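You operate a simulated robot arm through the tools that you are given. There is no shell and no other tool. Be economical: measure what you need, move in short steps, check, and stop when the job is done.

The job below is to be done with a simulated robot arm. You get a single attempt, and the scene is never put back.

## Task
Rinse the dish brush and tip the dirty water out of its pot.
Fine: hot tap, off after; brush on the drain board while you tip the pot into the sink; pot back, brush standing in it. Set down upright: dish brush, brush pot. What is to be rubbed or washed off counts as gone when no trace of it is left.

It is judged by the outcome, as a careful person would: the job done as asked, and still so three seconds after it is handed in. It fails if anything else is knocked over, pushed out of place, dropped, spilled or broken.

## Robot
A 6-joint arm with a fingered hand on a trunk, on a base that drives. Base frame: it is fixed to the floor where the robot stands at the start and does not move with it; the origin is under the middle of the robot, x ahead of it, y to its left, z up; the surface under the hand at the start is at about z = 57. Units: cm, rad, N and s.
With the tool pointing down near the work surface it reaches from about 10 to 72 cm from the robot's upright axis, wherever it stands. Its first joint turns from -2.007 to 2.007 rad. Places, roughly: brush pot (8x8x11 cm) [50, 20, 80]; dish brush (5x5x21 cm) [50, 20, 90]; drain board [60, 20, 80]; hot tap [90, 10, 90]; sink [70, 0, 70]. Payload 4 kg.
The tool frame sits at the grasp point between the pads (the TCP): z along the fingers, y along the line on which they close. The tips reach 2.6 cm beyond it. Largest opening 16.4 cm; the body of the gripper starts 7.3 cm behind the TCP. The gripper is a hand of 5 fingers: y runs from the thumb to the fingers, the wrist lies at [0, 0, -23.9] in the tool frame, and closing takes about 1.5 s.
Orientation is that of the tool frame in the base frame, as a unit quaternion [w, x, y, z]. With the fingers straight down and closing along the base's y, the tool's x points along the base's -x, its y along +y and its z along -z.

## Interface
- The arm moves only by the tool send_rows. Its argument "deltas" is a list of rows, each a list of 7 numbers: the turn, a rotation vector about the base's x, y, z in units of 4 degrees (1.0 is 4 degrees), then the shift along the base's x, y, z in units of 50 mm (1.0 is 50 mm), then the gripper command, from -1 (fully open) to 1 (shut), values between in proportion. In form: [[ax, ay, az, x, y, z, claw], ...]. A call has 1 to 20 rows; each row shifts and turns the commanded pose from where the row before left it. A call with a number of a shift or a turn outside -1 to 1 is refused whole. Each row takes 0.2 s and may step no farther than 5 cm and 0.15 rad from the row before; otherwise, or with a gripper value out of range, the whole call is refused. A pose out of reach is approached as far as the arm can. The call stops where the force on the tool passes 40 N (or 10 N more than at its start, if that is more) or the arm is blocked; 0.2 s more then pass. The fingers move at their own pace (about 4.5 cm/s each) and stop on an object; they squeeze with about 31 N. The grip force told is the motor's: it shows also when the fingers shut on nothing. Time passes only in rows, and 0.2 s behind the last, so rows that do not move let the fingers close. It gives the time, the measured TCP pose, the force on the tool (base axes), the opening and the grip force at its end, in the units of the frame above (readings bear some noise), with the torque about the TCP (base axes, N m) and any sound that the robot's microphone picked up, and new pictures: "show" is both (left out), scene, wrist or none.
- Cameras (640 x 400 px; columns grow to the right, rows downward): "scene" is now at [1.3, 17.21, 171.87]; the picture's right is [-0.20, -0.98, 0.00], its down [-0.78, 0.16, -0.61] and it looks along [0.60, -0.12, -0.79] (base axes); focal length 271 px, centre (320, 200). "wrist" rides on the gripper at [5, -7, -9.3] in the tool frame; the picture's right is [0.81, 0.59, 0.00], its down [-0.43, 0.60, -0.68] and it looks along [-0.40, 0.55, 0.74] (tool axes); focal length 270 px, centre (320, 200). There is no depth. A picture from a camera that has moved, and an enlarged one, comes with that camera's place and axes in the base frame and with its lens.
- slide_trunk(by): slides the trunk up (or, below 0, down) by that many cm; the arm and the scene camera ride with it, the base frame stays. It gives what a move gives, with no picture.
- drive_base(legs): drives the robot by 1 to 6 legs, each [ahead, left, turn to the left] in cm, cm and rad, along the robot's own axes; the way and the turn of a leg run together, so that a leg with both is an arc; at most 150 cm and 3.142 rad a leg. The arm and the cameras ride along, it lands a little off, and it stops where it bumps. It gives what a move gives, and a new picture of the scene camera.
- set_grasp(shape): the hand has 5 fingers and takes this shape, open, in about a second: jaw (thumb against the fingers, like two jaws); tri (thumb and two fingers); tip (a fingertip pinch); poke (one finger out to press); point (the index stretched); flat (the hand flat); cup (the hand cupped); fist (a fist). The gripper value then closes the fingers along that shape, each until it touches; the sizes above hold for jaw. It gives what a move gives, with no picture.
- pan_tilt(pan, tilt): turns the head with the scene camera to pan (to the left, within 2.705 rad either way) and tilt (down, from -0.506 to 1.204), counted from straight ahead of the robot. It gives what a move gives, and a new picture of the scene camera.
- close_up(camera, box): a new picture of the part [left, top, right, bottom] of that camera's present view, enlarged. It takes no simulated time.
- finish_job(): hands the job in; it is judged then, once.

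Work in short steps. Places have to be worked out from the pictures, the camera data and where the tool is seen: move nearer, look again, correct. Check each grasp and each placing, and mend what went wrong. You have 120 turns and 260 pictures in all, those below and enlarged ones among them. Open the gripper and draw the arm clear of the work before you hand the job in, unless the task says otherwise; then end with one line.

The tools are called after "Emit:" by a JSON object that holds its "name" and its "arguments". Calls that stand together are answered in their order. send_rows: Moves the arm, as the interface text tells. Its arguments: {"type":"object","properties":{"deltas":{"type":"array"},"show":{"type":"string","enum":["both","scene","wrist","none"]}},"required":["deltas"]} The other tools are called the same way: slide_trunk (by) slides the trunk up or down; set_grasp (shape) gives the hand a shape; drive_base (legs) drives the base; pan_tilt (pan, tilt) turns the head that bears the scene camera; close_up (camera, box) takes an enlarged picture of a part of a camera's view; finish_job () hands the job in.

At the start:

```text
time_s: 0.0
eef_pos: [57.79, 15.47, 112.38]
ee_rot: [0.0, 0.0, 1.0, 0.0]
ft_force: [-0.1, 0.0, -1.4]
moment: [-0.03, 0.01, 0.0]
opening: 16.38
grasp_force: 0.0
shape: jaw
trunk travel left (down, up): [-77.5, 21.5]
robot x, y, heading: [-0.02, -0.15, -0.003]
head pan, tilt: [-0.201, 0.918]
```

scene: 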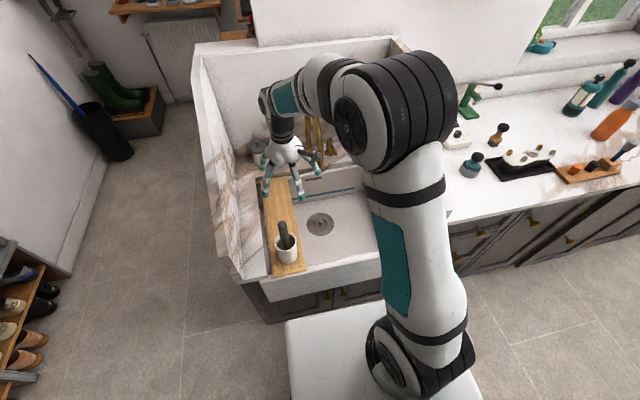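
wrist: 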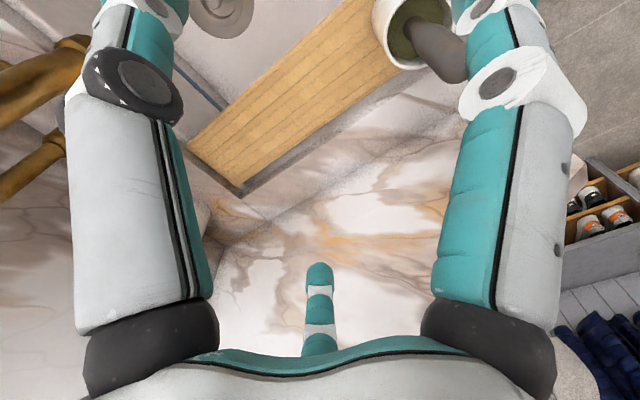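

The scene shows the pot with the brush on the near end of the wooden drain board and brass taps behind the hand. I'll enlarge those areas.

Emit:
{"name": "close_up", "arguments": {"camera": "scene", "box": [220, 160, 400, 300]}}

Emit:
{"name": "close_up", "arguments": {"camera": "scene", "box": [230, 80, 390, 200]}}

```text
2.86 times, centred on (310, 230) of scene
camera zoom: at [1.3, 17.21, 171.87], right [-0.2, -0.98, 0.0], down [-0.78, 0.16, -0.61], along [0.6, -0.12, -0.79], focal length 775 px, centre (349, 114)
```

zoom: 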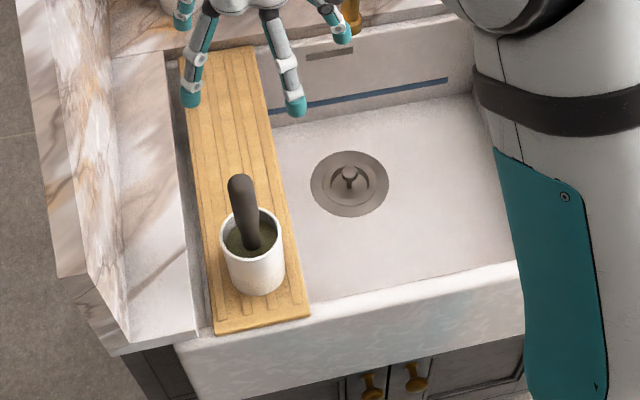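

```text
3.33 times, centred on (310, 140) of scene
camera zoom: at [1.3, 17.21, 171.87], right [-0.2, -0.98, 0.0], down [-0.78, 0.16, -0.61], along [0.6, -0.12, -0.79], focal length 904 px, centre (353, 400)
```

zoom: 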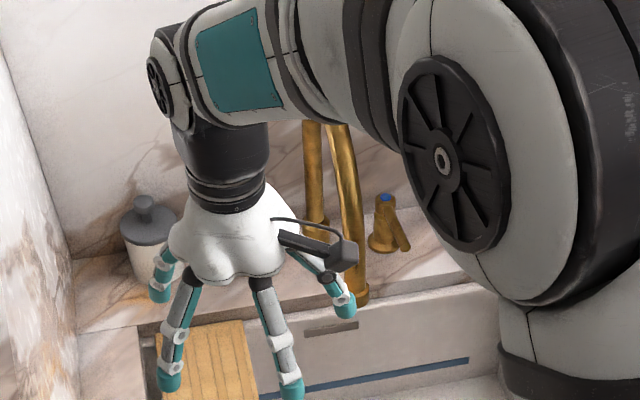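

The pot is at about [47.5, 20]. The hot tap is hidden behind the hand, so I'll move the hand aside to the right to see it.

Emit:
{"name": "send_rows", "arguments": {"deltas": [[0, 0, 0, -0.5, -0.8, 0.2, -1], [0, 0, 0, -0.5, -0.8, 0.2, -1], [0, 0, 0, -0.5, -0.8, 0.2, -1], [0, 0, 0, -0.5, -0.8, 0.2, -1], [0, 0, 0, -0.5, -0.8, 0.2, -1], [0, 0, 0, 0, -0.9, 0, -1], [0, 0, 0, 0, -0.9, 0, -1], [0, 0, 0, 0, -0.9, 0, -1]], "show": "scene"}}

```text
time_s: 1.8
eef_pos: [45.41, -18.0, 117.47]
ee_rot: [0.0, 0.0, 1.0, 0.001]
ft_force: [0.3, 0.3, -0.3]
moment: [0.02, 0.0, -0.04]
opening: 16.38
grasp_force: 0.1
shape: jaw
trunk travel left (down, up): [-77.5, 21.5]
robot x, y, heading: [0.08, -0.06, 0.001]
head pan, tilt: [-0.201, 0.918]
camera scene: at [1.36, 17.06, 171.88], right [-0.2, -0.98, 0.0], down [-0.78, 0.16, -0.61], along [0.59, -0.12, -0.79], focal length 271 px, centre (320, 200)
```

scene: 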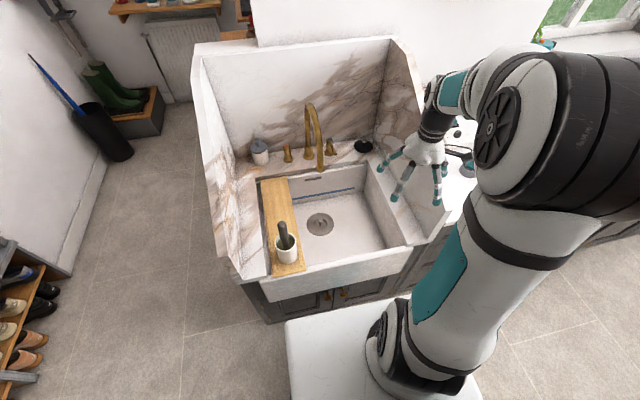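

Now the whole sink is clear. I'll zoom in on the taps and on the sink.

Emit:
{"name": "close_up", "arguments": {"camera": "scene", "box": [240, 90, 380, 190]}}

Emit:
{"name": "close_up", "arguments": {"camera": "scene", "box": [240, 170, 430, 310]}}

```text
4.00 times, centred on (310, 140) of scene
camera zoom: at [1.36, 17.06, 171.88], right [-0.2, -0.98, 0.0], down [-0.78, 0.16, -0.61], along [0.59, -0.12, -0.79], focal length 1085 px, centre (360, 440)
```

zoom: 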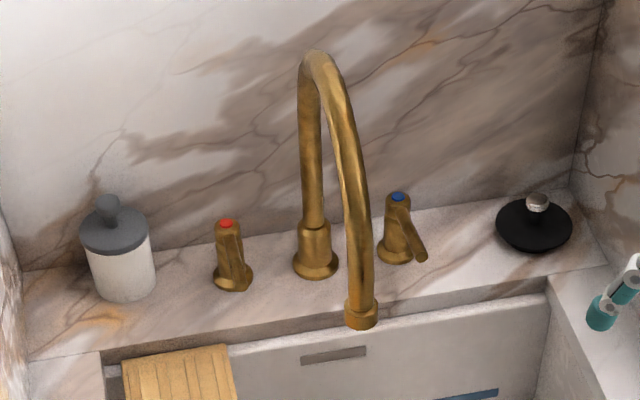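

```text
2.86 times, centred on (335, 240) of scene
camera zoom: at [1.36, 17.06, 171.88], right [-0.2, -0.98, 0.0], down [-0.78, 0.16, -0.61], along [0.59, -0.12, -0.79], focal length 775 px, centre (277, 86)
```

zoom: 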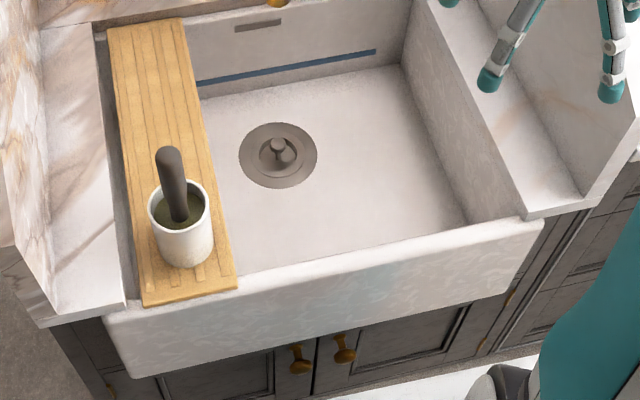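

The red-marked hot tap is at about [92.5, 13.2, 88], which is far. I'll look down to see how much room the base has before the cabinet.

Emit:
{"name": "pan_tilt", "arguments": {"pan": 0.3, "tilt": 1.2}}

```text
time_s: 2.7
eef_pos: [45.22, -18.01, 117.35]
ee_rot: [0.0, 0.0, 1.0, 0.0]
ft_force: [-0.8, 0.4, -0.2]
moment: [0.03, -0.01, 0.03]
opening: 16.41
grasp_force: 0.0
shape: jaw
trunk travel left (down, up): [-77.5, 21.5]
robot x, y, heading: [-0.04, -0.56, -0.005]
head pan, tilt: [0.3, 1.201]
camera scene: at [-0.67, 20.35, 170.02], right [0.29, -0.96, 0.0], down [-0.89, -0.27, -0.36], along [0.35, 0.11, -0.93], focal length 271 px, centre (320, 200)
```

scene: 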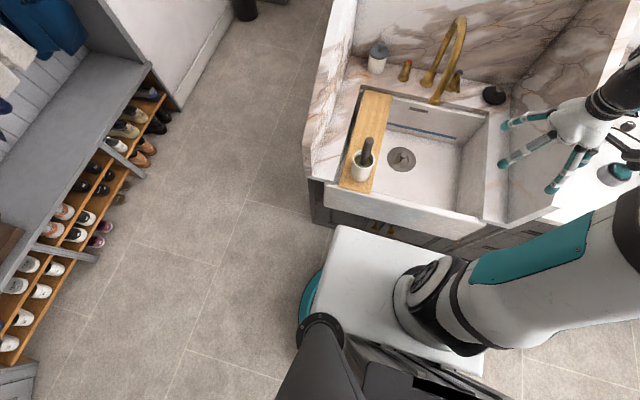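

The base is already close to the cabinet, so I'll work from here. I'll bring the hand back over the board and tilt it 45° forward, so the wrist camera can look at the hot tap.

Emit:
{"name": "send_rows", "arguments": {"deltas": [[0, -1, 0, 0.2, 0.6, 0, -1], [0, -1, 0, 0.2, 0.6, 0, -1], [0, -1, 0, 0.2, 0.6, 0, -1], [0, -1, 0, 0.2, 0.6, 0, -1], [0, -1, 0, 0.2, 0.6, 0, -1], [0, -1, 0, 0.2, 0.6, 0, -1], [0, -1, 0, 0.2, 0.6, 0, -1], [0, -1, 0, 0.2, 0.6, 0, -1], [0, -1, 0, 0.2, 0.6, 0, -1], [0, -1, 0, 0.2, 0.6, 0, -1], [0, -1, 0, 0.2, 0.6, 0, -1], [0, 0, 0, 0.2, 0.6, 0, -1]], "show": "wrist"}}

Emit:
{"name": "pan_tilt", "arguments": {"pan": 0.0, "tilt": 0.8}}

```text
time_s: 5.3
eef_pos: [57.36, 18.29, 117.2]
ee_rot: [0.375, 0.0, 0.927, 0.0]
ft_force: [0.4, 0.8, -0.5]
moment: [0.0, 0.0, 0.0]
opening: 16.37
grasp_force: 0.1
shape: jaw
trunk travel left (down, up): [-77.5, 21.5]
robot x, y, heading: [-0.01, 0.02, 0.001]
head pan, tilt: [0.3, 1.201]
camera wrist: at [47.19, 11.26, 120.51], right [-0.58, 0.59, -0.56], down [-0.16, 0.6, 0.79], along [0.8, 0.55, -0.25], focal length 270 px, centre (320, 200)
```

wrist: 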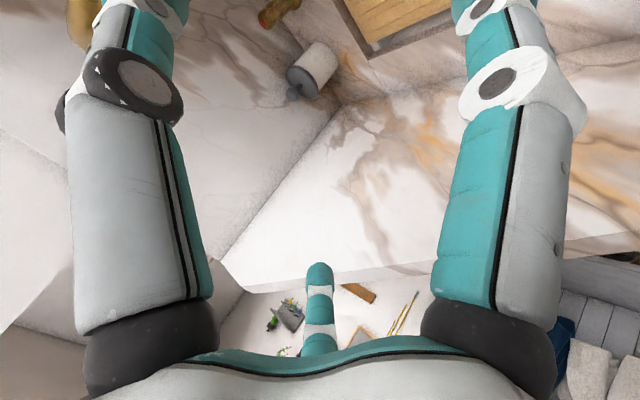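

```text
time_s: 6.2
eef_pos: [57.26, 18.1, 117.33]
ee_rot: [0.374, 0.0, 0.927, -0.001]
ft_force: [-0.3, -0.1, -0.1]
moment: [0.04, -0.03, -0.01]
opening: 16.41
grasp_force: 0.1
shape: jaw
trunk travel left (down, up): [-77.5, 21.5]
robot x, y, heading: [0.1, 0.01, -0.001]
head pan, tilt: [0.0, 0.799]
camera scene: at [2.05, 18.71, 172.78], right [0.0, -1.0, 0.0], down [-0.72, 0.0, -0.7], along [0.7, 0.0, -0.72], focal length 271 px, centre (320, 200)
```

scene: 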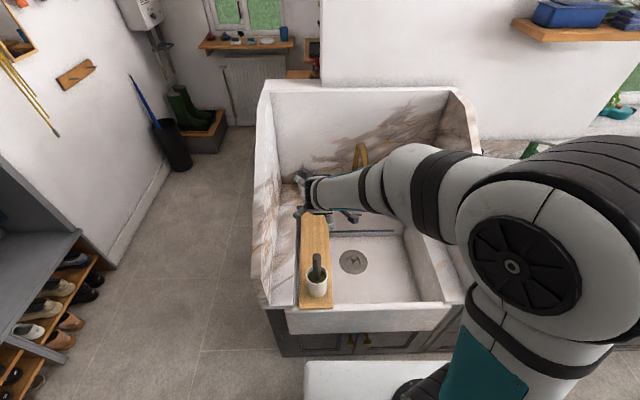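

The wrist camera looks off to the side. I'll return the hand to vertical and yaw it so that camera faces the tap.

Emit:
{"name": "send_rows", "arguments": {"deltas": [[0, 1, 0, 0, -0.1, 0, -1], [0, 1, 0, 0, -0.1, 0, -1], [0, 1, 0, 0, -0.1, 0, -1], [0, 1, 0, 0, -0.1, 0, -1], [0, 1, 0, 0, -0.1, 0, -1], [0, 1, 0, 0, -0.1, 0, -1], [0, 1, 0, 0, -0.1, 0, -1], [0, 1, 0, 0, -0.1, 0, -1], [0, 1, 0, 0, -0.1, 0, -1], [0, 1, 0, 0, -0.1, 0, -1], [0, 1, 0, 0, -0.1, 0, -1], [0, 0, -1, 0, 0, 0, -1], [0, 0, -1, 0, 0, 0, -1], [0, 0, -1, 0, 0, 0, -1], [0, 0, -1, 0, 0, 0, -1], [0, 0, -1, 0, 0, 0, -1], [0, 0, -1, 0, 0, 0, -1], [0, 0, -1, 0, 0, 0, -1], [0, 0, -1, 0, 0, 0, -1], [0, 0, -1, 0, 0, 0, -1]], "show": "none"}}

Emit:
{"name": "send_rows", "arguments": {"deltas": [[0, 0, -1, 0, 0, 0, -1], [0, 0, -1, 0, 0, 0, -1], [0, 0, -1, 0, 0, 0, -1], [0, 0, -1, 0, 0, 0, -1]], "show": "wrist"}}

```text
time_s: 10.4
eef_pos: [57.42, 12.53, 117.24]
ee_rot: [0.001, 0.309, 0.951, 0.0]
ft_force: [-0.1, -0.1, 0.0]
moment: [-0.01, 0.02, -0.02]
opening: 16.39
grasp_force: 0.1
shape: jaw
trunk travel left (down, up): [-77.5, 21.5]
robot x, y, heading: [-0.03, -0.13, -0.002]
head pan, tilt: [0.0, 0.799]
```

```text
time_s: 11.4
eef_pos: [57.38, 12.49, 117.3]
ee_rot: [0.001, 0.439, 0.899, 0.0]
ft_force: [-0.2, -0.2, -0.1]
moment: [0.0, -0.02, 0.02]
opening: 16.39
grasp_force: 0.1
shape: jaw
trunk travel left (down, up): [-77.5, 21.5]
robot x, y, heading: [-0.1, 0.27, 0.001]
head pan, tilt: [0.0, 0.799]
camera wrist: at [48.61, 12.17, 126.69], right [-0.03, 1.0, 0.0], down [0.74, 0.03, 0.68], along [0.68, 0.02, -0.74], focal length 270 px, centre (320, 200)
```

wrist: 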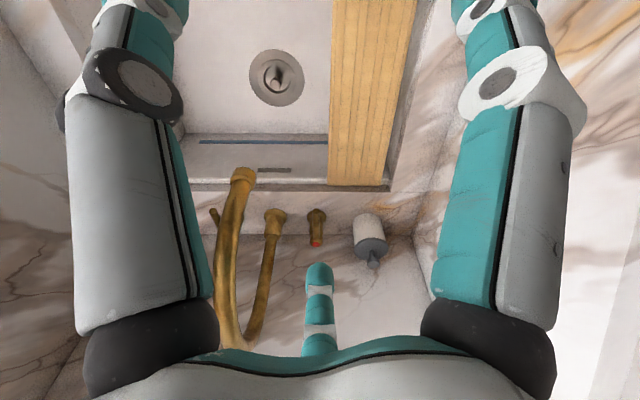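

The picture is upside down but the taps are in view. I'll zoom in on them.

Emit:
{"name": "close_up", "arguments": {"camera": "wrist", "box": [200, 160, 400, 285]}}

Emit:
{"name": "close_up", "arguments": {"camera": "wrist", "box": [290, 195, 354, 260]}}

```text
3.20 times, centred on (300, 222) of wrist
camera zoom: at [48.61, 12.17, 126.69], right [-0.03, 1.0, 0.0], down [0.74, 0.03, 0.68], along [0.68, 0.02, -0.74], focal length 865 px, centre (384, 128)
```

zoom: 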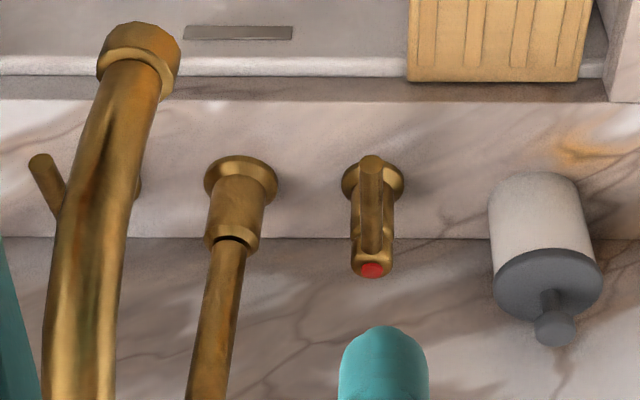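

```text
6.15 times, centred on (322, 228) of wrist
camera zoom: at [48.61, 12.17, 126.69], right [-0.03, 1.0, 0.0], down [0.74, 0.03, 0.68], along [0.68, 0.02, -0.74], focal length 1663 px, centre (308, 31)
```

zoom: 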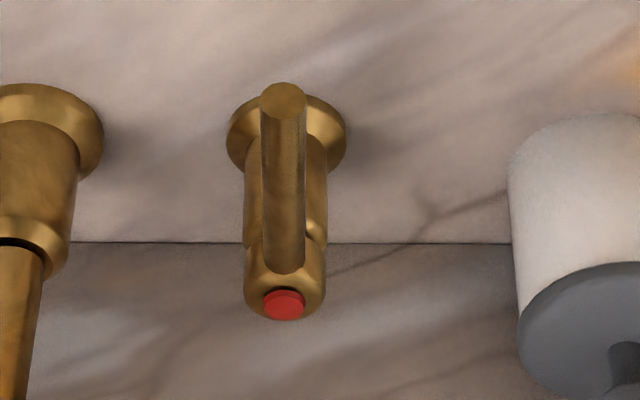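

The hot lever points straight toward me from the tap body. I'll shift left for a second view to triangulate.

Emit:
{"name": "send_rows", "arguments": {"deltas": [[0, 0, 0, 0, 1, 0, -1], [0, 0, 0, 0, 1, 0, -1], [0, 0, 0, 0, 0.8, 0, -1]], "show": "none"}}

Emit:
{"name": "close_up", "arguments": {"camera": "wrist", "box": [140, 140, 340, 265]}}

```text
time_s: 12.2
eef_pos: [57.08, 26.79, 117.41]
ee_rot: [-0.001, 0.438, 0.899, -0.001]
ft_force: [-0.8, 0.9, 0.2]
moment: [-0.04, -0.01, -0.04]
opening: 16.38
grasp_force: 0.1
shape: jaw
trunk travel left (down, up): [-77.5, 21.5]
robot x, y, heading: [0.16, -0.08, 0.002]
head pan, tilt: [0.0, 0.799]
```

```text
3.20 times, centred on (240, 202) of wrist
camera zoom: at [48.4, 26.42, 126.72], right [-0.03, 1.0, 0.0], down [0.74, 0.03, 0.68], along [0.68, 0.02, -0.74], focal length 865 px, centre (576, 192)
```

zoom: 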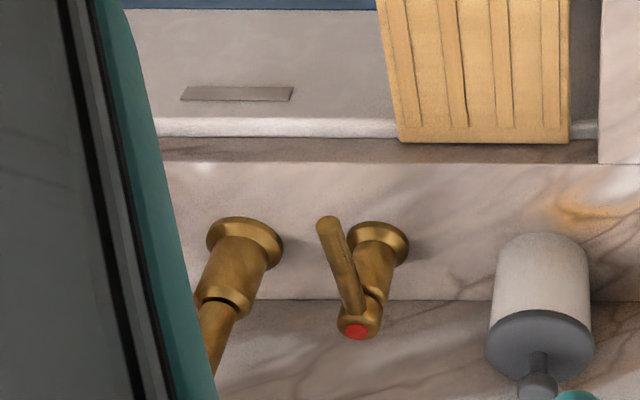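

Triangulated: the hot tap pivot is at about [96.4, 12.8], with the lever tip at [86, 12.4, 89]. The spout outlet is at about [70.5, 2.8, 98] and the drain at [68, 3.5, 67]. I'll now orient the hand pitched 60° forward and yawed so it comes in from the left, clear of the spout.

Emit:
{"name": "send_rows", "arguments": {"deltas": [[0, 0, 1, 0, -0.25, 0, -1], [0, 0, 1, 0, -0.25, 0, -1], [0, 0, 1, 0, -0.25, 0, -1], [0, 0, 1, 0, -0.25, 0, -1], [0, 0, 1, 0, -0.25, 0, -1], [0, 0, 1, 0, -0.25, 0, -1], [0, 0, 1, 0, -0.25, 0, -1], [-0.407, -0.914, 0, 0.1, 0, 0, -1], [-0.407, -0.914, 0, 0.1, 0, 0, -1], [-0.407, -0.914, 0, 0.1, 0, 0, -1], [-0.407, -0.914, 0, 0.1, 0, 0, -0.5], [-0.407, -0.914, 0, 0.1, 0, 0, 0], [-0.407, -0.914, 0, 0.1, 0, 0, 0.3], [-0.407, -0.914, 0, 0.1, 0, 0, 0.3], [-0.407, -0.914, 0, 0.1, 0, 0, 0.3], [-0.407, -0.914, 0, 0.1, 0, 0, 0.3], [-0.407, -0.914, 0, 0.1, 0, 0, 0.3], [-0.407, -0.914, 0, 0.1, 0, 0, 0.3], [-0.407, -0.914, 0, 0.1, 0, 0, 0.3]], "show": "none"}}

Emit:
{"name": "send_rows", "arguments": {"deltas": [[-0.407, -0.914, 0, 0.4, -0.1, -0.4, 0.3], [-0.407, -0.914, 0, 0.4, -0.1, -0.4, 0.3], [-0.407, -0.914, 0, 0.4, -0.1, -0.4, 0.3], [0, 0, 0, 0.3, -0.1, -0.4, 0.3], [0, 0, 0, 0.3, -0.1, -0.4, 0.3]], "show": "both"}}

```text
time_s: 16.2
eef_pos: [63.2, 17.77, 117.34]
ee_rot: [0.399, 0.189, 0.893, -0.084]
ft_force: [-0.4, -0.3, 0.7]
moment: [0.0, 0.0, 0.01]
opening: 5.79
grasp_force: 0.1
shape: jaw
trunk travel left (down, up): [-77.5, 21.5]
robot x, y, heading: [-0.01, 0.16, 0.001]
head pan, tilt: [0.0, 0.799]
```

```text
time_s: 17.4
eef_pos: [72.23, 15.29, 107.38]
ee_rot: [0.49, 0.18, 0.847, -0.104]
ft_force: [0.7, 0.1, -0.1]
moment: [0.01, 0.01, 0.0]
opening: 5.75
grasp_force: 0.0
shape: jaw
trunk travel left (down, up): [-77.5, 21.5]
robot x, y, heading: [0.12, 0.18, 0.004]
head pan, tilt: [0.0, 0.799]
camera scene: at [2.17, 18.72, 172.78], right [0.0, -1.0, 0.0], down [-0.72, 0.0, -0.7], along [0.7, 0.0, -0.72], focal length 271 px, centre (320, 200)
camera wrist: at [59.68, 13.1, 107.66], right [-0.13, 0.7, -0.7], down [-0.1, 0.69, 0.71], along [0.99, 0.16, -0.02], focal length 270 px, centre (320, 200)
```

scene: 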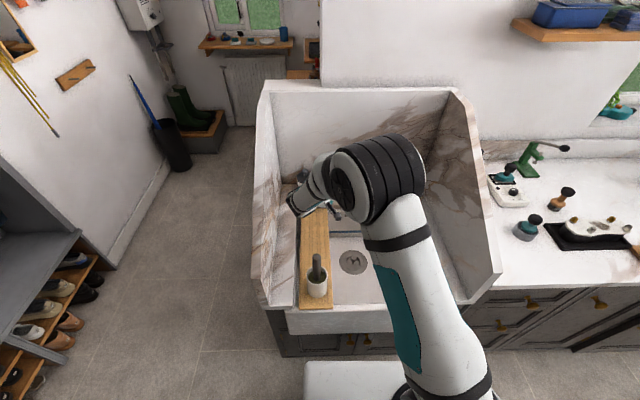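
wrist: 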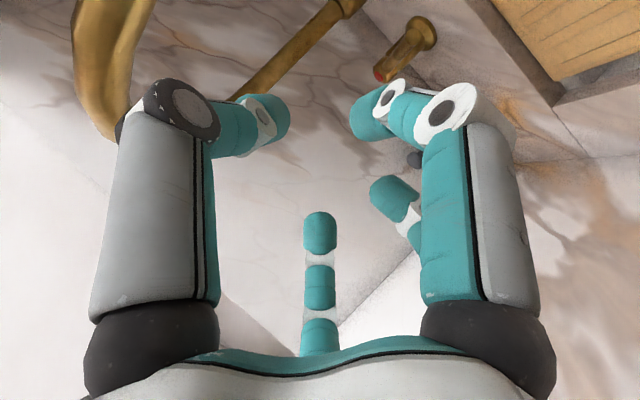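

The tap handle shows through the gap between the fingers. I'll go nearer.

Emit:
{"name": "send_rows", "arguments": {"deltas": [[0, 0, 0, 0.4, -0.1, -0.4, 0.3], [0, 0, 0, 0.4, -0.1, -0.4, 0.3], [0, 0, 0, 0.4, -0.1, -0.5, 0.3], [0, 0, 0, 0.4, -0.1, -0.5, 0.3], [0, 0, 0, 0.4, 0, -0.5, 0.3]], "show": "both"}}

```text
time_s: 18.6
eef_pos: [82.28, 13.33, 95.68]
ee_rot: [0.49, 0.179, 0.847, -0.104]
ft_force: [-0.9, -0.1, 0.5]
moment: [0.01, 0.0, 0.02]
opening: 5.77
grasp_force: 0.0
shape: jaw
trunk travel left (down, up): [-77.5, 21.5]
robot x, y, heading: [0.04, 0.39, -0.004]
head pan, tilt: [0.0, 0.799]
camera scene: at [2.17, 18.73, 172.79], right [0.0, -1.0, 0.0], down [-0.72, 0.0, -0.7], along [0.7, 0.0, -0.72], focal length 271 px, centre (320, 200)
camera wrist: at [69.65, 11.26, 95.96], right [-0.13, 0.7, -0.7], down [-0.1, 0.69, 0.71], along [0.99, 0.16, -0.02], focal length 270 px, centre (320, 200)
```

scene: 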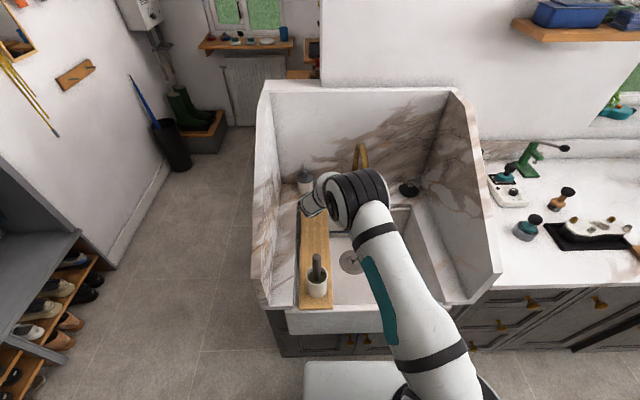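
wrist: 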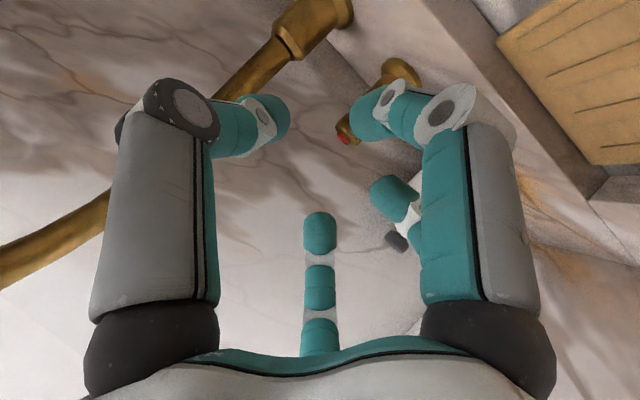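

The finger geometry in jaw shape is ambiguous, so I'll back off and use the poke shape with one finger out to push the lever.

Emit:
{"name": "send_rows", "arguments": {"deltas": [[0, 0, 0, -0.8, 0.1, 0.4, 0.3], [0, 0, 0, -0.8, 0.1, 0.4, 0.3]], "show": "none"}}

Emit:
{"name": "set_grasp", "arguments": {"shape": "poke"}}

Emit:
{"name": "send_rows", "arguments": {"deltas": [[0, 0, 0, 0, 0, 0, 0.3]], "show": "both"}}

```text
time_s: 19.2
eef_pos: [74.37, 14.37, 99.94]
ee_rot: [0.49, 0.182, 0.846, -0.105]
ft_force: [-1.5, -0.6, -0.1]
moment: [0.04, 0.01, -0.03]
opening: 5.76
grasp_force: 0.0
shape: jaw
trunk travel left (down, up): [-77.5, 21.5]
robot x, y, heading: [-0.62, 0.14, -0.002]
head pan, tilt: [0.0, 0.799]
```

```text
time_s: 20.1
eef_pos: [74.47, 14.31, 99.74]
ee_rot: [0.49, 0.18, 0.846, -0.105]
ft_force: [-0.1, 0.4, -0.1]
moment: [0.01, -0.02, 0.03]
opening: 0.0
grasp_force: 0.0
shape: poke
trunk travel left (down, up): [-77.5, 21.5]
robot x, y, heading: [0.09, -0.14, 0.0]
head pan, tilt: [0.0, 0.799]
```

```text
time_s: 20.5
eef_pos: [74.38, 14.38, 99.77]
ee_rot: [0.489, 0.18, 0.847, -0.104]
ft_force: [0.4, 0.2, -0.6]
moment: [0.03, -0.02, 0.0]
opening: 5.26
grasp_force: 0.1
shape: jaw
trunk travel left (down, up): [-77.5, 21.5]
robot x, y, heading: [-0.04, 0.02, 0.001]
head pan, tilt: [0.0, 0.799]
camera scene: at [2.07, 18.7, 172.79], right [0.0, -1.0, 0.0], down [-0.72, 0.0, -0.7], along [0.7, 0.0, -0.72], focal length 271 px, centre (320, 200)
camera wrist: at [61.83, 12.28, 100.13], right [-0.13, 0.7, -0.7], down [-0.1, 0.69, 0.71], along [0.99, 0.16, -0.02], focal length 270 px, centre (320, 200)
```

scene: 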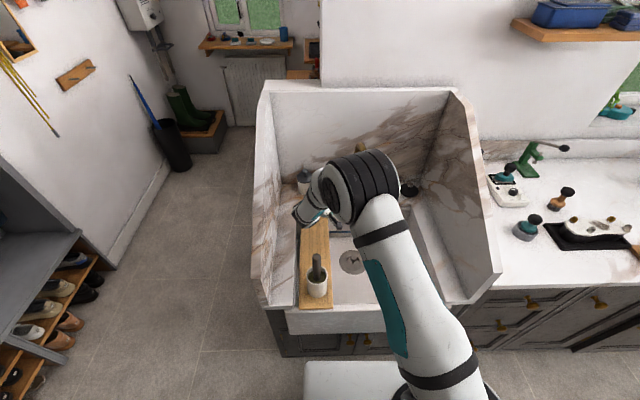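
wrist: 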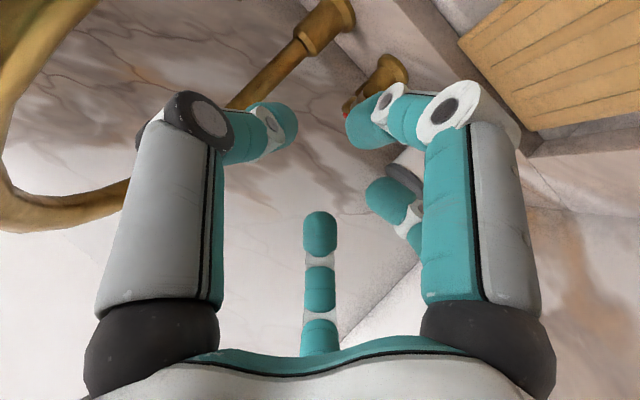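

The gripper value 0.3 put the hand back into jaw. I'll set poke again and hold the value at -1 (the open end of that shape).

Emit:
{"name": "set_grasp", "arguments": {"shape": "poke"}}

Emit:
{"name": "send_rows", "arguments": {"deltas": [[0, 0, 0, 0, 0, 0, -1]], "show": "wrist"}}

```text
time_s: 21.4
eef_pos: [74.48, 14.4, 99.78]
ee_rot: [0.49, 0.179, 0.847, -0.104]
ft_force: [-0.1, 0.1, 0.4]
moment: [0.01, 0.0, -0.01]
opening: 0.0
grasp_force: 0.0
shape: poke
trunk travel left (down, up): [-77.5, 21.5]
robot x, y, heading: [0.1, -0.09, -0.005]
head pan, tilt: [0.0, 0.799]
```

```text
time_s: 21.8
eef_pos: [74.45, 14.29, 99.82]
ee_rot: [0.49, 0.18, 0.847, -0.104]
ft_force: [-1.3, -0.7, -0.5]
moment: [-0.01, 0.0, 0.03]
opening: 0.0
grasp_force: 0.0
shape: poke
trunk travel left (down, up): [-77.5, 21.5]
robot x, y, heading: [-0.24, 0.16, 0.002]
head pan, tilt: [0.0, 0.799]
camera wrist: at [61.83, 12.28, 100.13], right [-0.13, 0.7, -0.7], down [-0.1, 0.69, 0.71], along [0.99, 0.16, -0.02], focal length 270 px, centre (320, 200)
```

wrist: 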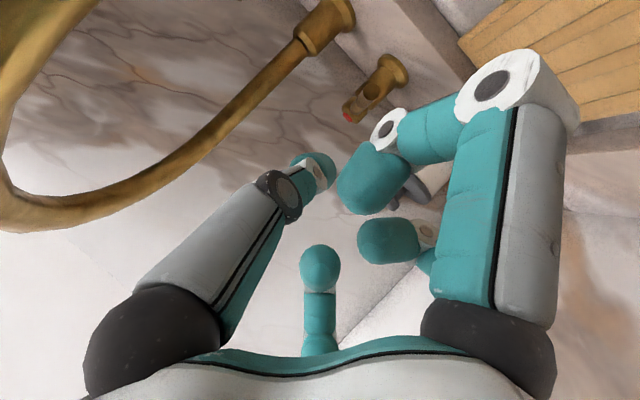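

Poke works with value -1, and the extended fingertip is about 2.6 cm beyond the TCP. I'll bring the tip beside the lever's right (-y) side near its end.

Emit:
{"name": "send_rows", "arguments": {"deltas": [[0, 0, 0, 0.2, -0.35, -0.1, -1], [0, 0, 0, 0.5, -0.36, -0.3, -1], [0, 0, 0, 0.5, 0, -0.4, -1], [0, 0, 0, 0.5, 0, -0.3, -1], [0, 0, 0, 0.5, 0, 0, -1]], "show": "wrist"}}

```text
time_s: 23.0
eef_pos: [85.41, 10.71, 94.19]
ee_rot: [0.489, 0.18, 0.847, -0.104]
ft_force: [0.1, -0.3, 0.6]
moment: [0.0, 0.01, 0.03]
opening: 0.0
grasp_force: 0.1
shape: poke
trunk travel left (down, up): [-77.5, 21.5]
robot x, y, heading: [0.17, -0.1, 0.001]
head pan, tilt: [0.0, 0.799]
camera wrist: at [72.73, 8.67, 94.5], right [-0.13, 0.7, -0.7], down [-0.1, 0.7, 0.71], along [0.99, 0.16, -0.02], focal length 270 px, centre (320, 200)
```

wrist: 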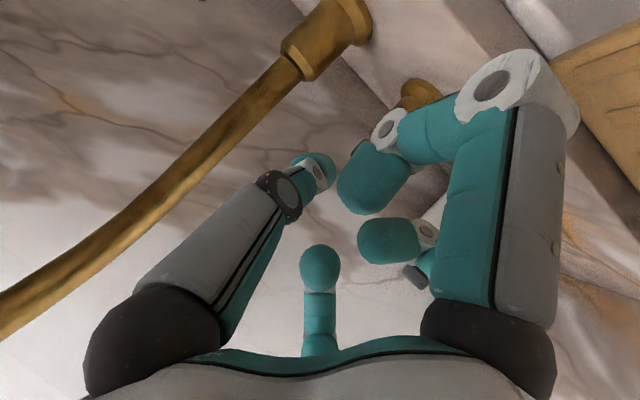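

Next I'll lower the finger beside the lever, in small steps so any contact shows up as force.

Emit:
{"name": "send_rows", "arguments": {"deltas": [[0, 0, 0, 0, 0, -0.3, -1], [0, 0, 0, 0, 0, -0.3, -1], [0, 0, 0, 0, 0, -0.24, -1]], "show": "wrist"}}

```text
time_s: 23.8
eef_pos: [85.27, 10.66, 90.23]
ee_rot: [0.49, 0.18, 0.847, -0.104]
ft_force: [-0.3, -0.3, -0.6]
moment: [-0.01, 0.0, -0.01]
opening: 0.01
grasp_force: 0.2
shape: poke
trunk travel left (down, up): [-77.5, 21.5]
robot x, y, heading: [-0.19, -0.31, -0.003]
head pan, tilt: [0.0, 0.799]
camera wrist: at [72.69, 8.68, 90.46], right [-0.13, 0.7, -0.7], down [-0.1, 0.69, 0.71], along [0.99, 0.16, -0.02], focal length 270 px, centre (320, 200)
```

wrist: 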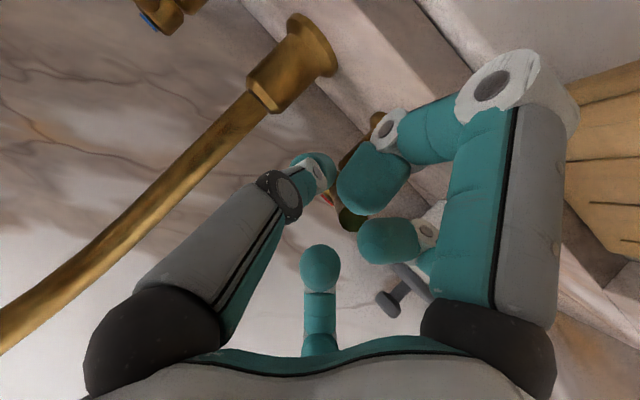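

The lever end shows just left of the poke finger, so the finger is on its right side. I'll push toward +y gently.

Emit:
{"name": "send_rows", "arguments": {"deltas": [[0, 0, 0, 0, 0.2, 0, -1], [0, 0, 0, 0, 0.2, 0, -1], [0, 0, 0, 0, 0.2, 0, -1], [0, 0, 0, 0.05, 0.2, 0, -1]], "show": "wrist"}}

```text
time_s: 24.8
eef_pos: [85.52, 14.66, 89.95]
ee_rot: [0.49, 0.18, 0.847, -0.104]
ft_force: [0.0, 0.3, 0.3]
moment: [0.0, -0.01, -0.02]
opening: 0.0
grasp_force: 0.1
shape: poke
trunk travel left (down, up): [-77.5, 21.5]
robot x, y, heading: [0.04, -0.03, 0.0]
head pan, tilt: [0.0, 0.799]
camera wrist: at [72.91, 12.61, 90.37], right [-0.13, 0.7, -0.7], down [-0.1, 0.69, 0.71], along [0.99, 0.16, -0.02], focal length 270 px, centre (320, 200)
```

wrist: 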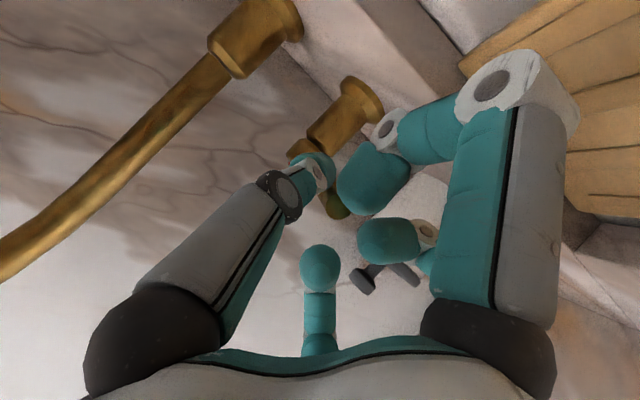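

The lever follows the finger with little force, about 20° so far. I'll continue along its arc.

Emit:
{"name": "send_rows", "arguments": {"deltas": [[0, 0, 0, 0.06, 0.2, 0, -1], [0, 0, 0, 0.08, 0.2, 0, -1], [0, 0, 0, 0.1, 0.2, 0, -1]], "show": "both"}}

```text
time_s: 25.6
eef_pos: [86.62, 17.65, 89.91]
ee_rot: [0.489, 0.18, 0.847, -0.105]
ft_force: [-0.4, -0.2, 0.9]
moment: [-0.03, 0.01, 0.0]
opening: 0.0
grasp_force: 0.0
shape: poke
trunk travel left (down, up): [-77.5, 21.5]
robot x, y, heading: [-0.05, 0.13, 0.005]
head pan, tilt: [0.0, 0.799]
camera scene: at [2.08, 18.72, 172.78], right [0.0, -1.0, 0.0], down [-0.72, 0.0, -0.7], along [0.7, 0.0, -0.72], focal length 271 px, centre (320, 200)
camera wrist: at [74.05, 15.6, 90.27], right [-0.13, 0.7, -0.7], down [-0.1, 0.7, 0.71], along [0.99, 0.16, -0.02], focal length 270 px, centre (320, 200)
```

scene: 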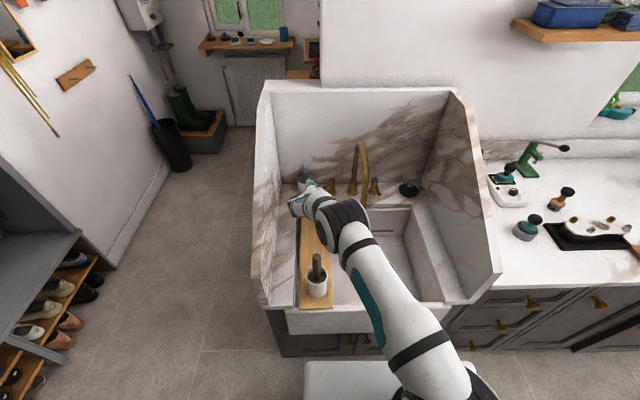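
wrist: 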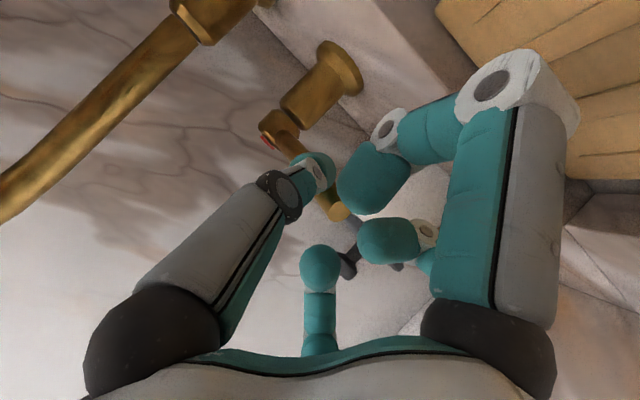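

The lever is now about 40° round. I'll check the spout for water.

Emit:
{"name": "close_up", "arguments": {"camera": "scene", "box": [280, 130, 440, 290]}}

```text
2.50 times, centred on (360, 210) of scene
camera zoom: at [2.08, 18.72, 172.78], right [0.0, -1.0, 0.0], down [-0.72, 0.0, -0.7], along [0.7, 0.0, -0.72], focal length 678 px, centre (220, 175)
```

zoom: 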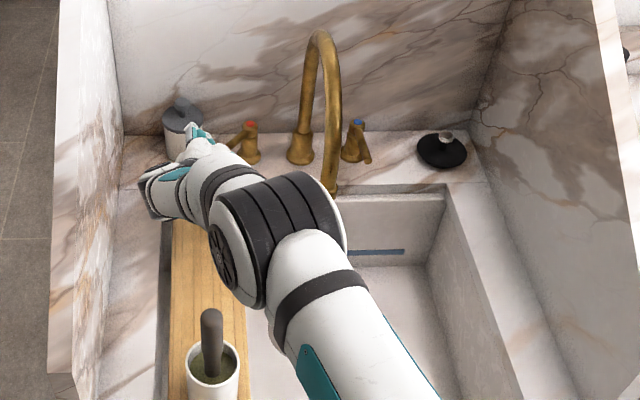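

The spout outlet is hidden. I'll push the lever a bit further, then back off to look.

Emit:
{"name": "send_rows", "arguments": {"deltas": [[0, 0, 0, 0.12, 0.17, 0, -1], [0, 0, 0, 0.14, 0.14, 0, -1]], "show": "wrist"}}

```text
time_s: 26.2
eef_pos: [88.01, 19.24, 89.98]
ee_rot: [0.489, 0.18, 0.847, -0.104]
ft_force: [-0.9, -0.5, -0.8]
moment: [-0.01, 0.04, -0.01]
opening: 0.0
grasp_force: 0.1
shape: poke
trunk travel left (down, up): [-77.5, 21.5]
robot x, y, heading: [-0.14, -0.04, -0.004]
head pan, tilt: [0.0, 0.799]
camera wrist: at [75.39, 17.17, 90.26], right [-0.13, 0.7, -0.7], down [-0.1, 0.7, 0.71], along [0.99, 0.16, -0.02], focal length 270 px, centre (320, 200)
```

wrist: 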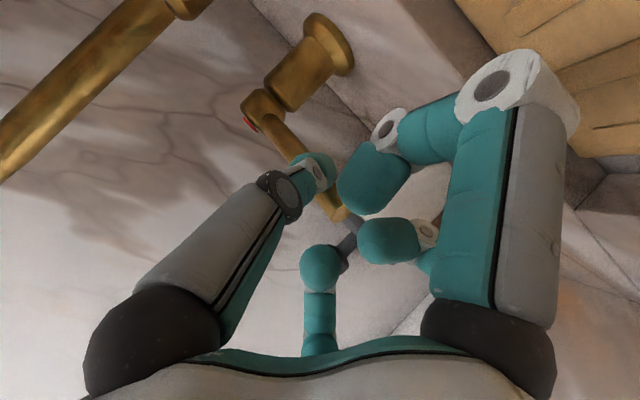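

Lever at about 55°. Now I'll raise the hand and back off to look at the spout.

Emit:
{"name": "send_rows", "arguments": {"deltas": [[0, 0, 0, 0, 0, 0.6, -1], [0, 0, 0, -0.1, 0, 0.8, -1], [0, 0, 0, -0.8, 0, 0.5, -1], [0, 0, 0, -0.9, 0, 0.3, -1], [0, 0, 0, -0.9, 0, 0.3, -1], [0, 0, 0, -0.9, 0, 0.3, -1]], "show": "scene"}}

```text
time_s: 27.6
eef_pos: [69.89, 19.15, 104.11]
ee_rot: [0.491, 0.179, 0.846, -0.104]
ft_force: [0.0, 0.1, -0.5]
moment: [-0.01, 0.0, 0.01]
opening: 0.0
grasp_force: 0.1
shape: poke
trunk travel left (down, up): [-77.5, 21.5]
robot x, y, heading: [0.16, 0.06, 0.0]
head pan, tilt: [0.0, 0.799]
camera scene: at [1.91, 18.69, 172.78], right [0.0, -1.0, 0.0], down [-0.72, 0.0, -0.7], along [0.7, 0.0, -0.72], focal length 271 px, centre (320, 200)
```

scene: 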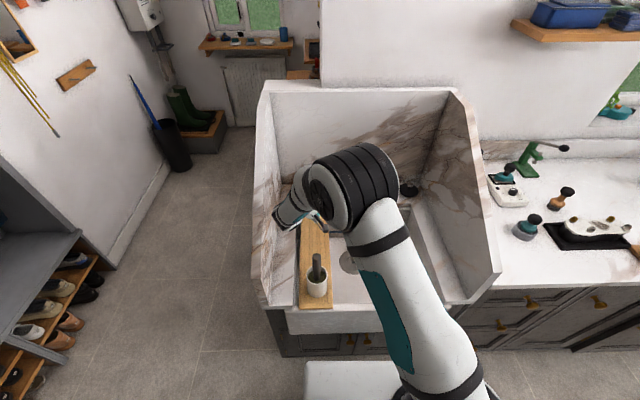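

I'll un-pitch the hand back to vertical at a safe height, since the brush grasp needs that anyway, and check the water.

Emit:
{"name": "send_rows", "arguments": {"deltas": [[0.407, 0.914, 0, -0.1, 0, 0.2, -1], [0.407, 0.914, 0, -0.1, 0, 0.2, -1], [0.407, 0.914, 0, -0.1, 0, 0.2, -1], [0.407, 0.914, 0, -0.1, 0, 0.2, -1], [0.407, 0.914, 0, -0.1, 0, 0.2, -1], [0.407, 0.914, 0, -0.2, 0, 0.2, -1], [0.407, 0.914, 0, -0.2, 0, 0.2, -1], [0.407, 0.914, 0, -0.2, 0, 0.2, -1], [0.407, 0.914, 0, -0.2, 0, 0.2, -1], [0.407, 0.914, 0, -0.2, 0, 0.2, -1], [0.407, 0.914, 0, -0.2, 0, 0.2, -1], [0.407, 0.914, 0, -0.2, 0, 0.2, -1], [0.407, 0.914, 0, -0.2, 0, 0.2, -1], [0.407, 0.914, 0, -0.2, 0, 0.2, -1], [0.407, 0.914, 0, -0.2, 0, 0.2, -1]], "show": "both"}}

```text
time_s: 30.8
eef_pos: [57.51, 19.12, 119.1]
ee_rot: [-0.001, 0.207, 0.978, 0.0]
ft_force: [0.7, -0.6, 0.1]
moment: [0.01, 0.01, 0.03]
opening: 0.0
grasp_force: 0.0
shape: poke
trunk travel left (down, up): [-77.5, 21.5]
robot x, y, heading: [-0.19, -0.01, -0.001]
head pan, tilt: [0.0, 0.799]
camera scene: at [2.06, 18.68, 172.79], right [0.0, -1.0, 0.0], down [-0.72, 0.0, -0.7], along [0.7, 0.0, -0.72], focal length 271 px, centre (320, 200)
camera wrist: at [49.96, 14.78, 128.5], right [-0.5, 0.87, 0.0], down [0.64, 0.37, 0.68], along [0.59, 0.34, -0.74], focal length 270 px, centre (320, 200)
```

scene: 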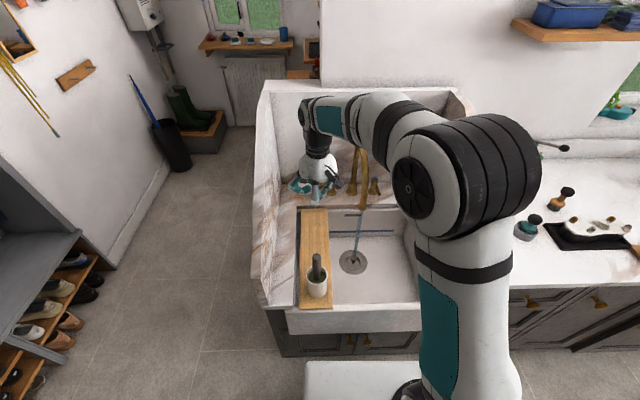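
wrist: 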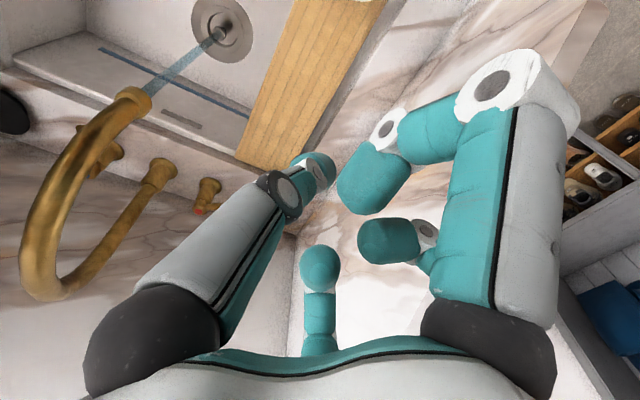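

The water is running. I'll zoom in on the stream and on the brush and pot.

Emit:
{"name": "close_up", "arguments": {"camera": "scene", "box": [320, 180, 420, 290]}}

Emit:
{"name": "close_up", "arguments": {"camera": "scene", "box": [285, 235, 355, 310]}}

```text
3.64 times, centred on (370, 235) of scene
camera zoom: at [2.06, 18.68, 172.79], right [0.0, -1.0, 0.0], down [-0.72, 0.0, -0.7], along [0.7, 0.0, -0.72], focal length 987 px, centre (138, 73)
```

zoom: 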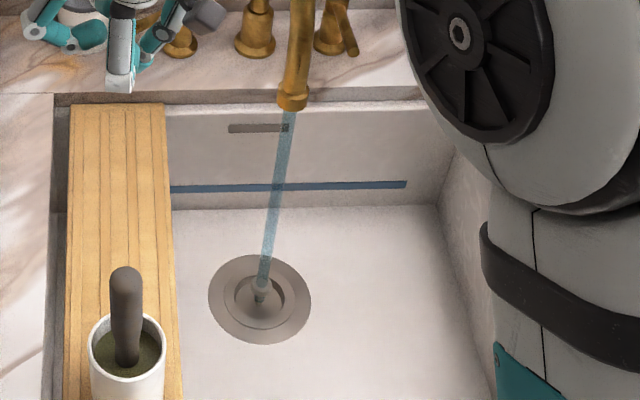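

```text
5.33 times, centred on (320, 272) of scene
camera zoom: at [2.06, 18.68, 172.79], right [0.0, -1.0, 0.0], down [-0.72, 0.0, -0.7], along [0.7, 0.0, -0.72], focal length 1447 px, centre (320, -187)
```

zoom: 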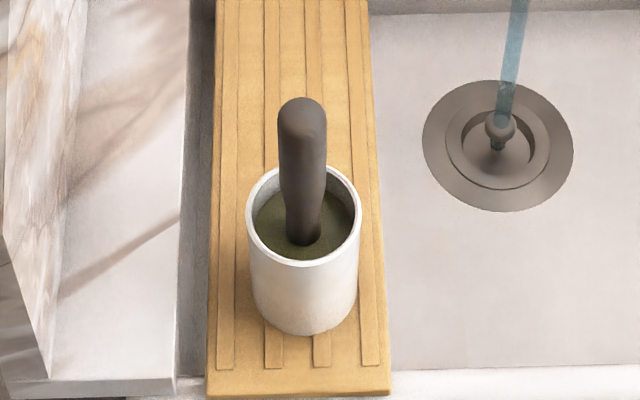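

The stream runs from about [70.6, 3.2, 97] to the drain. The brush handle stands at about [47.5, 19.8] with its top near z = 101. I'll set the jaw shape and drive back and left, so the hand can grip the handle horizontally.

Emit:
{"name": "set_grasp", "arguments": {"shape": "jaw"}}

Emit:
{"name": "drive_base", "arguments": {"legs": [[-12, 12, 0]]}}

```text
time_s: 31.7
eef_pos: [57.53, 19.14, 119.11]
ee_rot: [0.0, 0.208, 0.978, 0.0]
ft_force: [-0.4, -0.1, -0.4]
moment: [-0.02, -0.02, 0.02]
opening: 16.42
grasp_force: 0.1
shape: jaw
trunk travel left (down, up): [-77.5, 21.5]
robot x, y, heading: [0.09, -0.12, -0.0]
head pan, tilt: [0.0, 0.799]
```

```text
time_s: 33.2
eef_pos: [45.23, 31.19, 119.11]
ee_rot: [0.0, 0.207, 0.978, 0.0]
ft_force: [-0.1, -0.5, 0.3]
moment: [-0.03, -0.03, -0.04]
opening: 16.39
grasp_force: 0.1
shape: jaw
trunk travel left (down, up): [-77.5, 21.5]
robot x, y, heading: [-12.34, 11.42, 0.003]
head pan, tilt: [0.0, 0.799]
camera scene: at [-10.25, 30.81, 172.77], right [0.0, -1.0, 0.0], down [-0.72, 0.0, -0.7], along [0.7, 0.0, -0.72], focal length 271 px, centre (320, 200)
```

scene: 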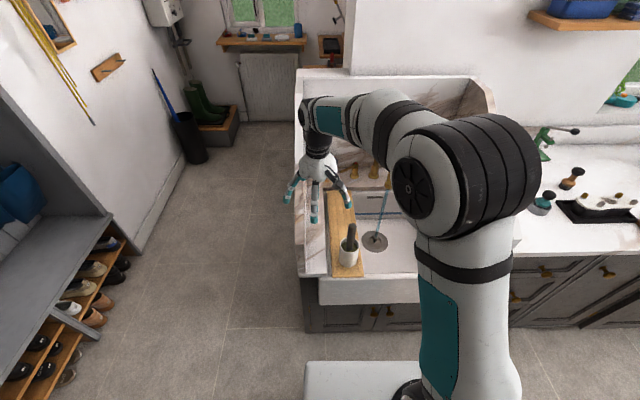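

I'll take a second bearing on the brush from this camera position.

Emit:
{"name": "close_up", "arguments": {"camera": "scene", "box": [310, 205, 390, 285]}}

```text
5.00 times, centred on (350, 245) of scene
camera zoom: at [-10.25, 30.81, 172.77], right [0.0, -1.0, 0.0], down [-0.72, 0.0, -0.7], along [0.7, 0.0, -0.72], focal length 1356 px, centre (170, -25)
```

zoom: 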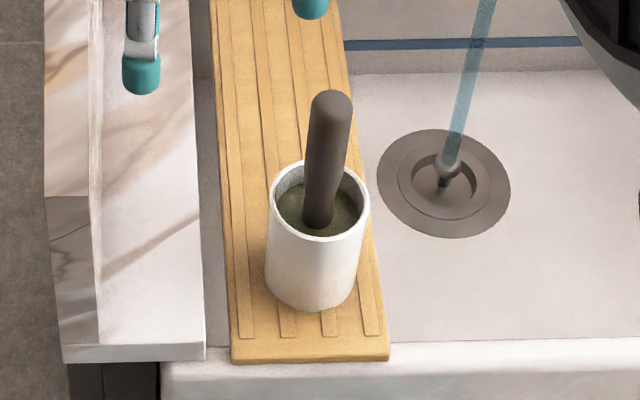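

Triangulated: the handle runs from [47.0, 19.8, 87.5] to [48.6, 19.7, 99.5], leaning about 8° forward. I'll turn the hand to yaw 0 and pitch 82° above the brush, then lower it with the fingers straddling the handle.

Emit:
{"name": "send_rows", "arguments": {"deltas": [[0, 0, 1, 0, -0.3, 0, -1], [0, 0, 1, 0, -0.3, 0, -1], [0, 0, 1, 0, -0.3, 0, -1], [0, 0, 1, 0, -0.3, 0, -1], [0, 0, 1, 0, -0.3, 0, -1], [0, 0, 1, 0, -0.3, 0, -1], [0, -1, 0, 0, -0.1, 0, -1], [0, -1, 0, 0, -0.1, 0, -1], [0, -1, 0, 0, -0.1, 0, -1], [0, -1, 0, 0, -0.1, 0, -1], [0, -1, 0, 0, -0.1, 0, -1], [0, -1, 0, 0, 0, 0, -1], [0, -1, 0, 0, 0, 0, -1], [0, -1, 0, 0, 0, 0, -1], [0, -1, 0, 0, 0, 0, -1], [0, -1, 0, 0, 0, 0, -1], [0, -1, 0, 0, 0, 0, -1], [0, -1, 0, 0, 0, 0, -1], [0, -1, 0, 0, 0, 0, -1], [0, -1, 0, 0, 0, 0, -1]], "show": "none"}}

Emit:
{"name": "send_rows", "arguments": {"deltas": [[0, -1, 0, 0.07, 0, -0.2, -1], [0, -1, 0, 0.07, 0, -0.2, -1], [0, -1, 0, 0.07, 0, -0.2, -1], [0, -1, 0, 0.07, 0, -0.2, -1], [0, -1, 0, 0.07, 0, -0.2, -1], [0, -1, 0, 0.07, 0, -0.2, -1], [0, -0.5, 0, 0.07, 0, -0.2, -1]], "show": "both"}}

```text
time_s: 37.4
eef_pos: [45.36, 18.82, 119.01]
ee_rot: [0.406, 0.007, 0.914, -0.018]
ft_force: [0.2, 0.2, 0.4]
moment: [0.01, 0.0, -0.03]
opening: 16.41
grasp_force: 0.0
shape: jaw
out of reach, approached as far as the arm can: row 18, 20
trunk travel left (down, up): [-77.5, 21.5]
robot x, y, heading: [-11.97, 11.96, 0.002]
head pan, tilt: [0.0, 0.799]
```

```text
time_s: 39.0
eef_pos: [47.44, 17.99, 113.06]
ee_rot: [0.572, 0.017, 0.819, -0.028]
ft_force: [-0.7, -0.3, -0.6]
moment: [-0.02, 0.0, 0.01]
opening: 16.43
grasp_force: 0.1
shape: jaw
out of reach, approached as far as the arm can: row 1, 2
trunk travel left (down, up): [-77.5, 21.5]
robot x, y, heading: [-12.06, 11.72, 0.001]
head pan, tilt: [0.0, 0.799]
camera scene: at [-10.08, 30.71, 172.79], right [0.0, -1.0, 0.0], down [-0.72, 0.0, -0.7], along [0.7, 0.0, -0.72], focal length 271 px, centre (320, 200)
camera wrist: at [36.51, 11.59, 111.67], right [-0.24, 0.58, -0.78], down [-0.45, 0.64, 0.62], along [0.86, 0.5, 0.11], focal length 270 px, centre (320, 200)
```

scene: 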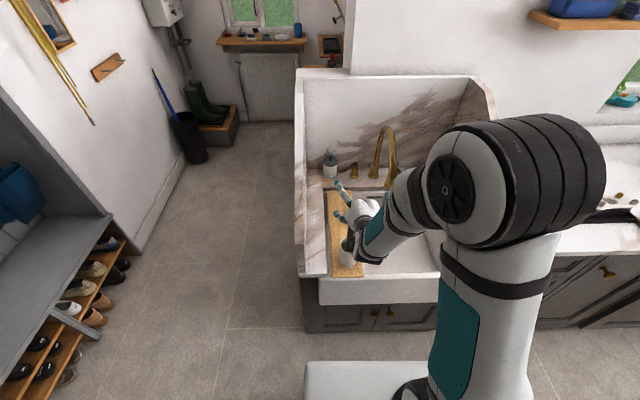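
wrist: 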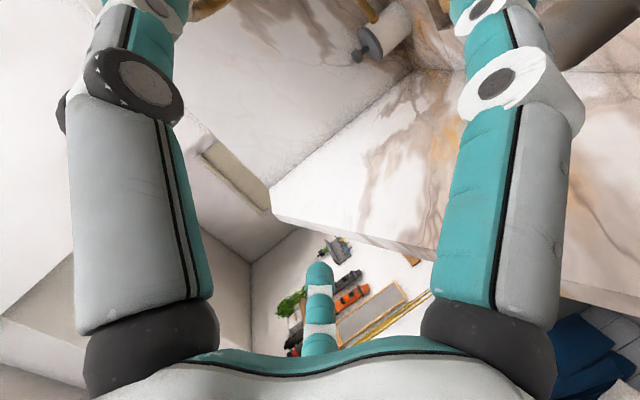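

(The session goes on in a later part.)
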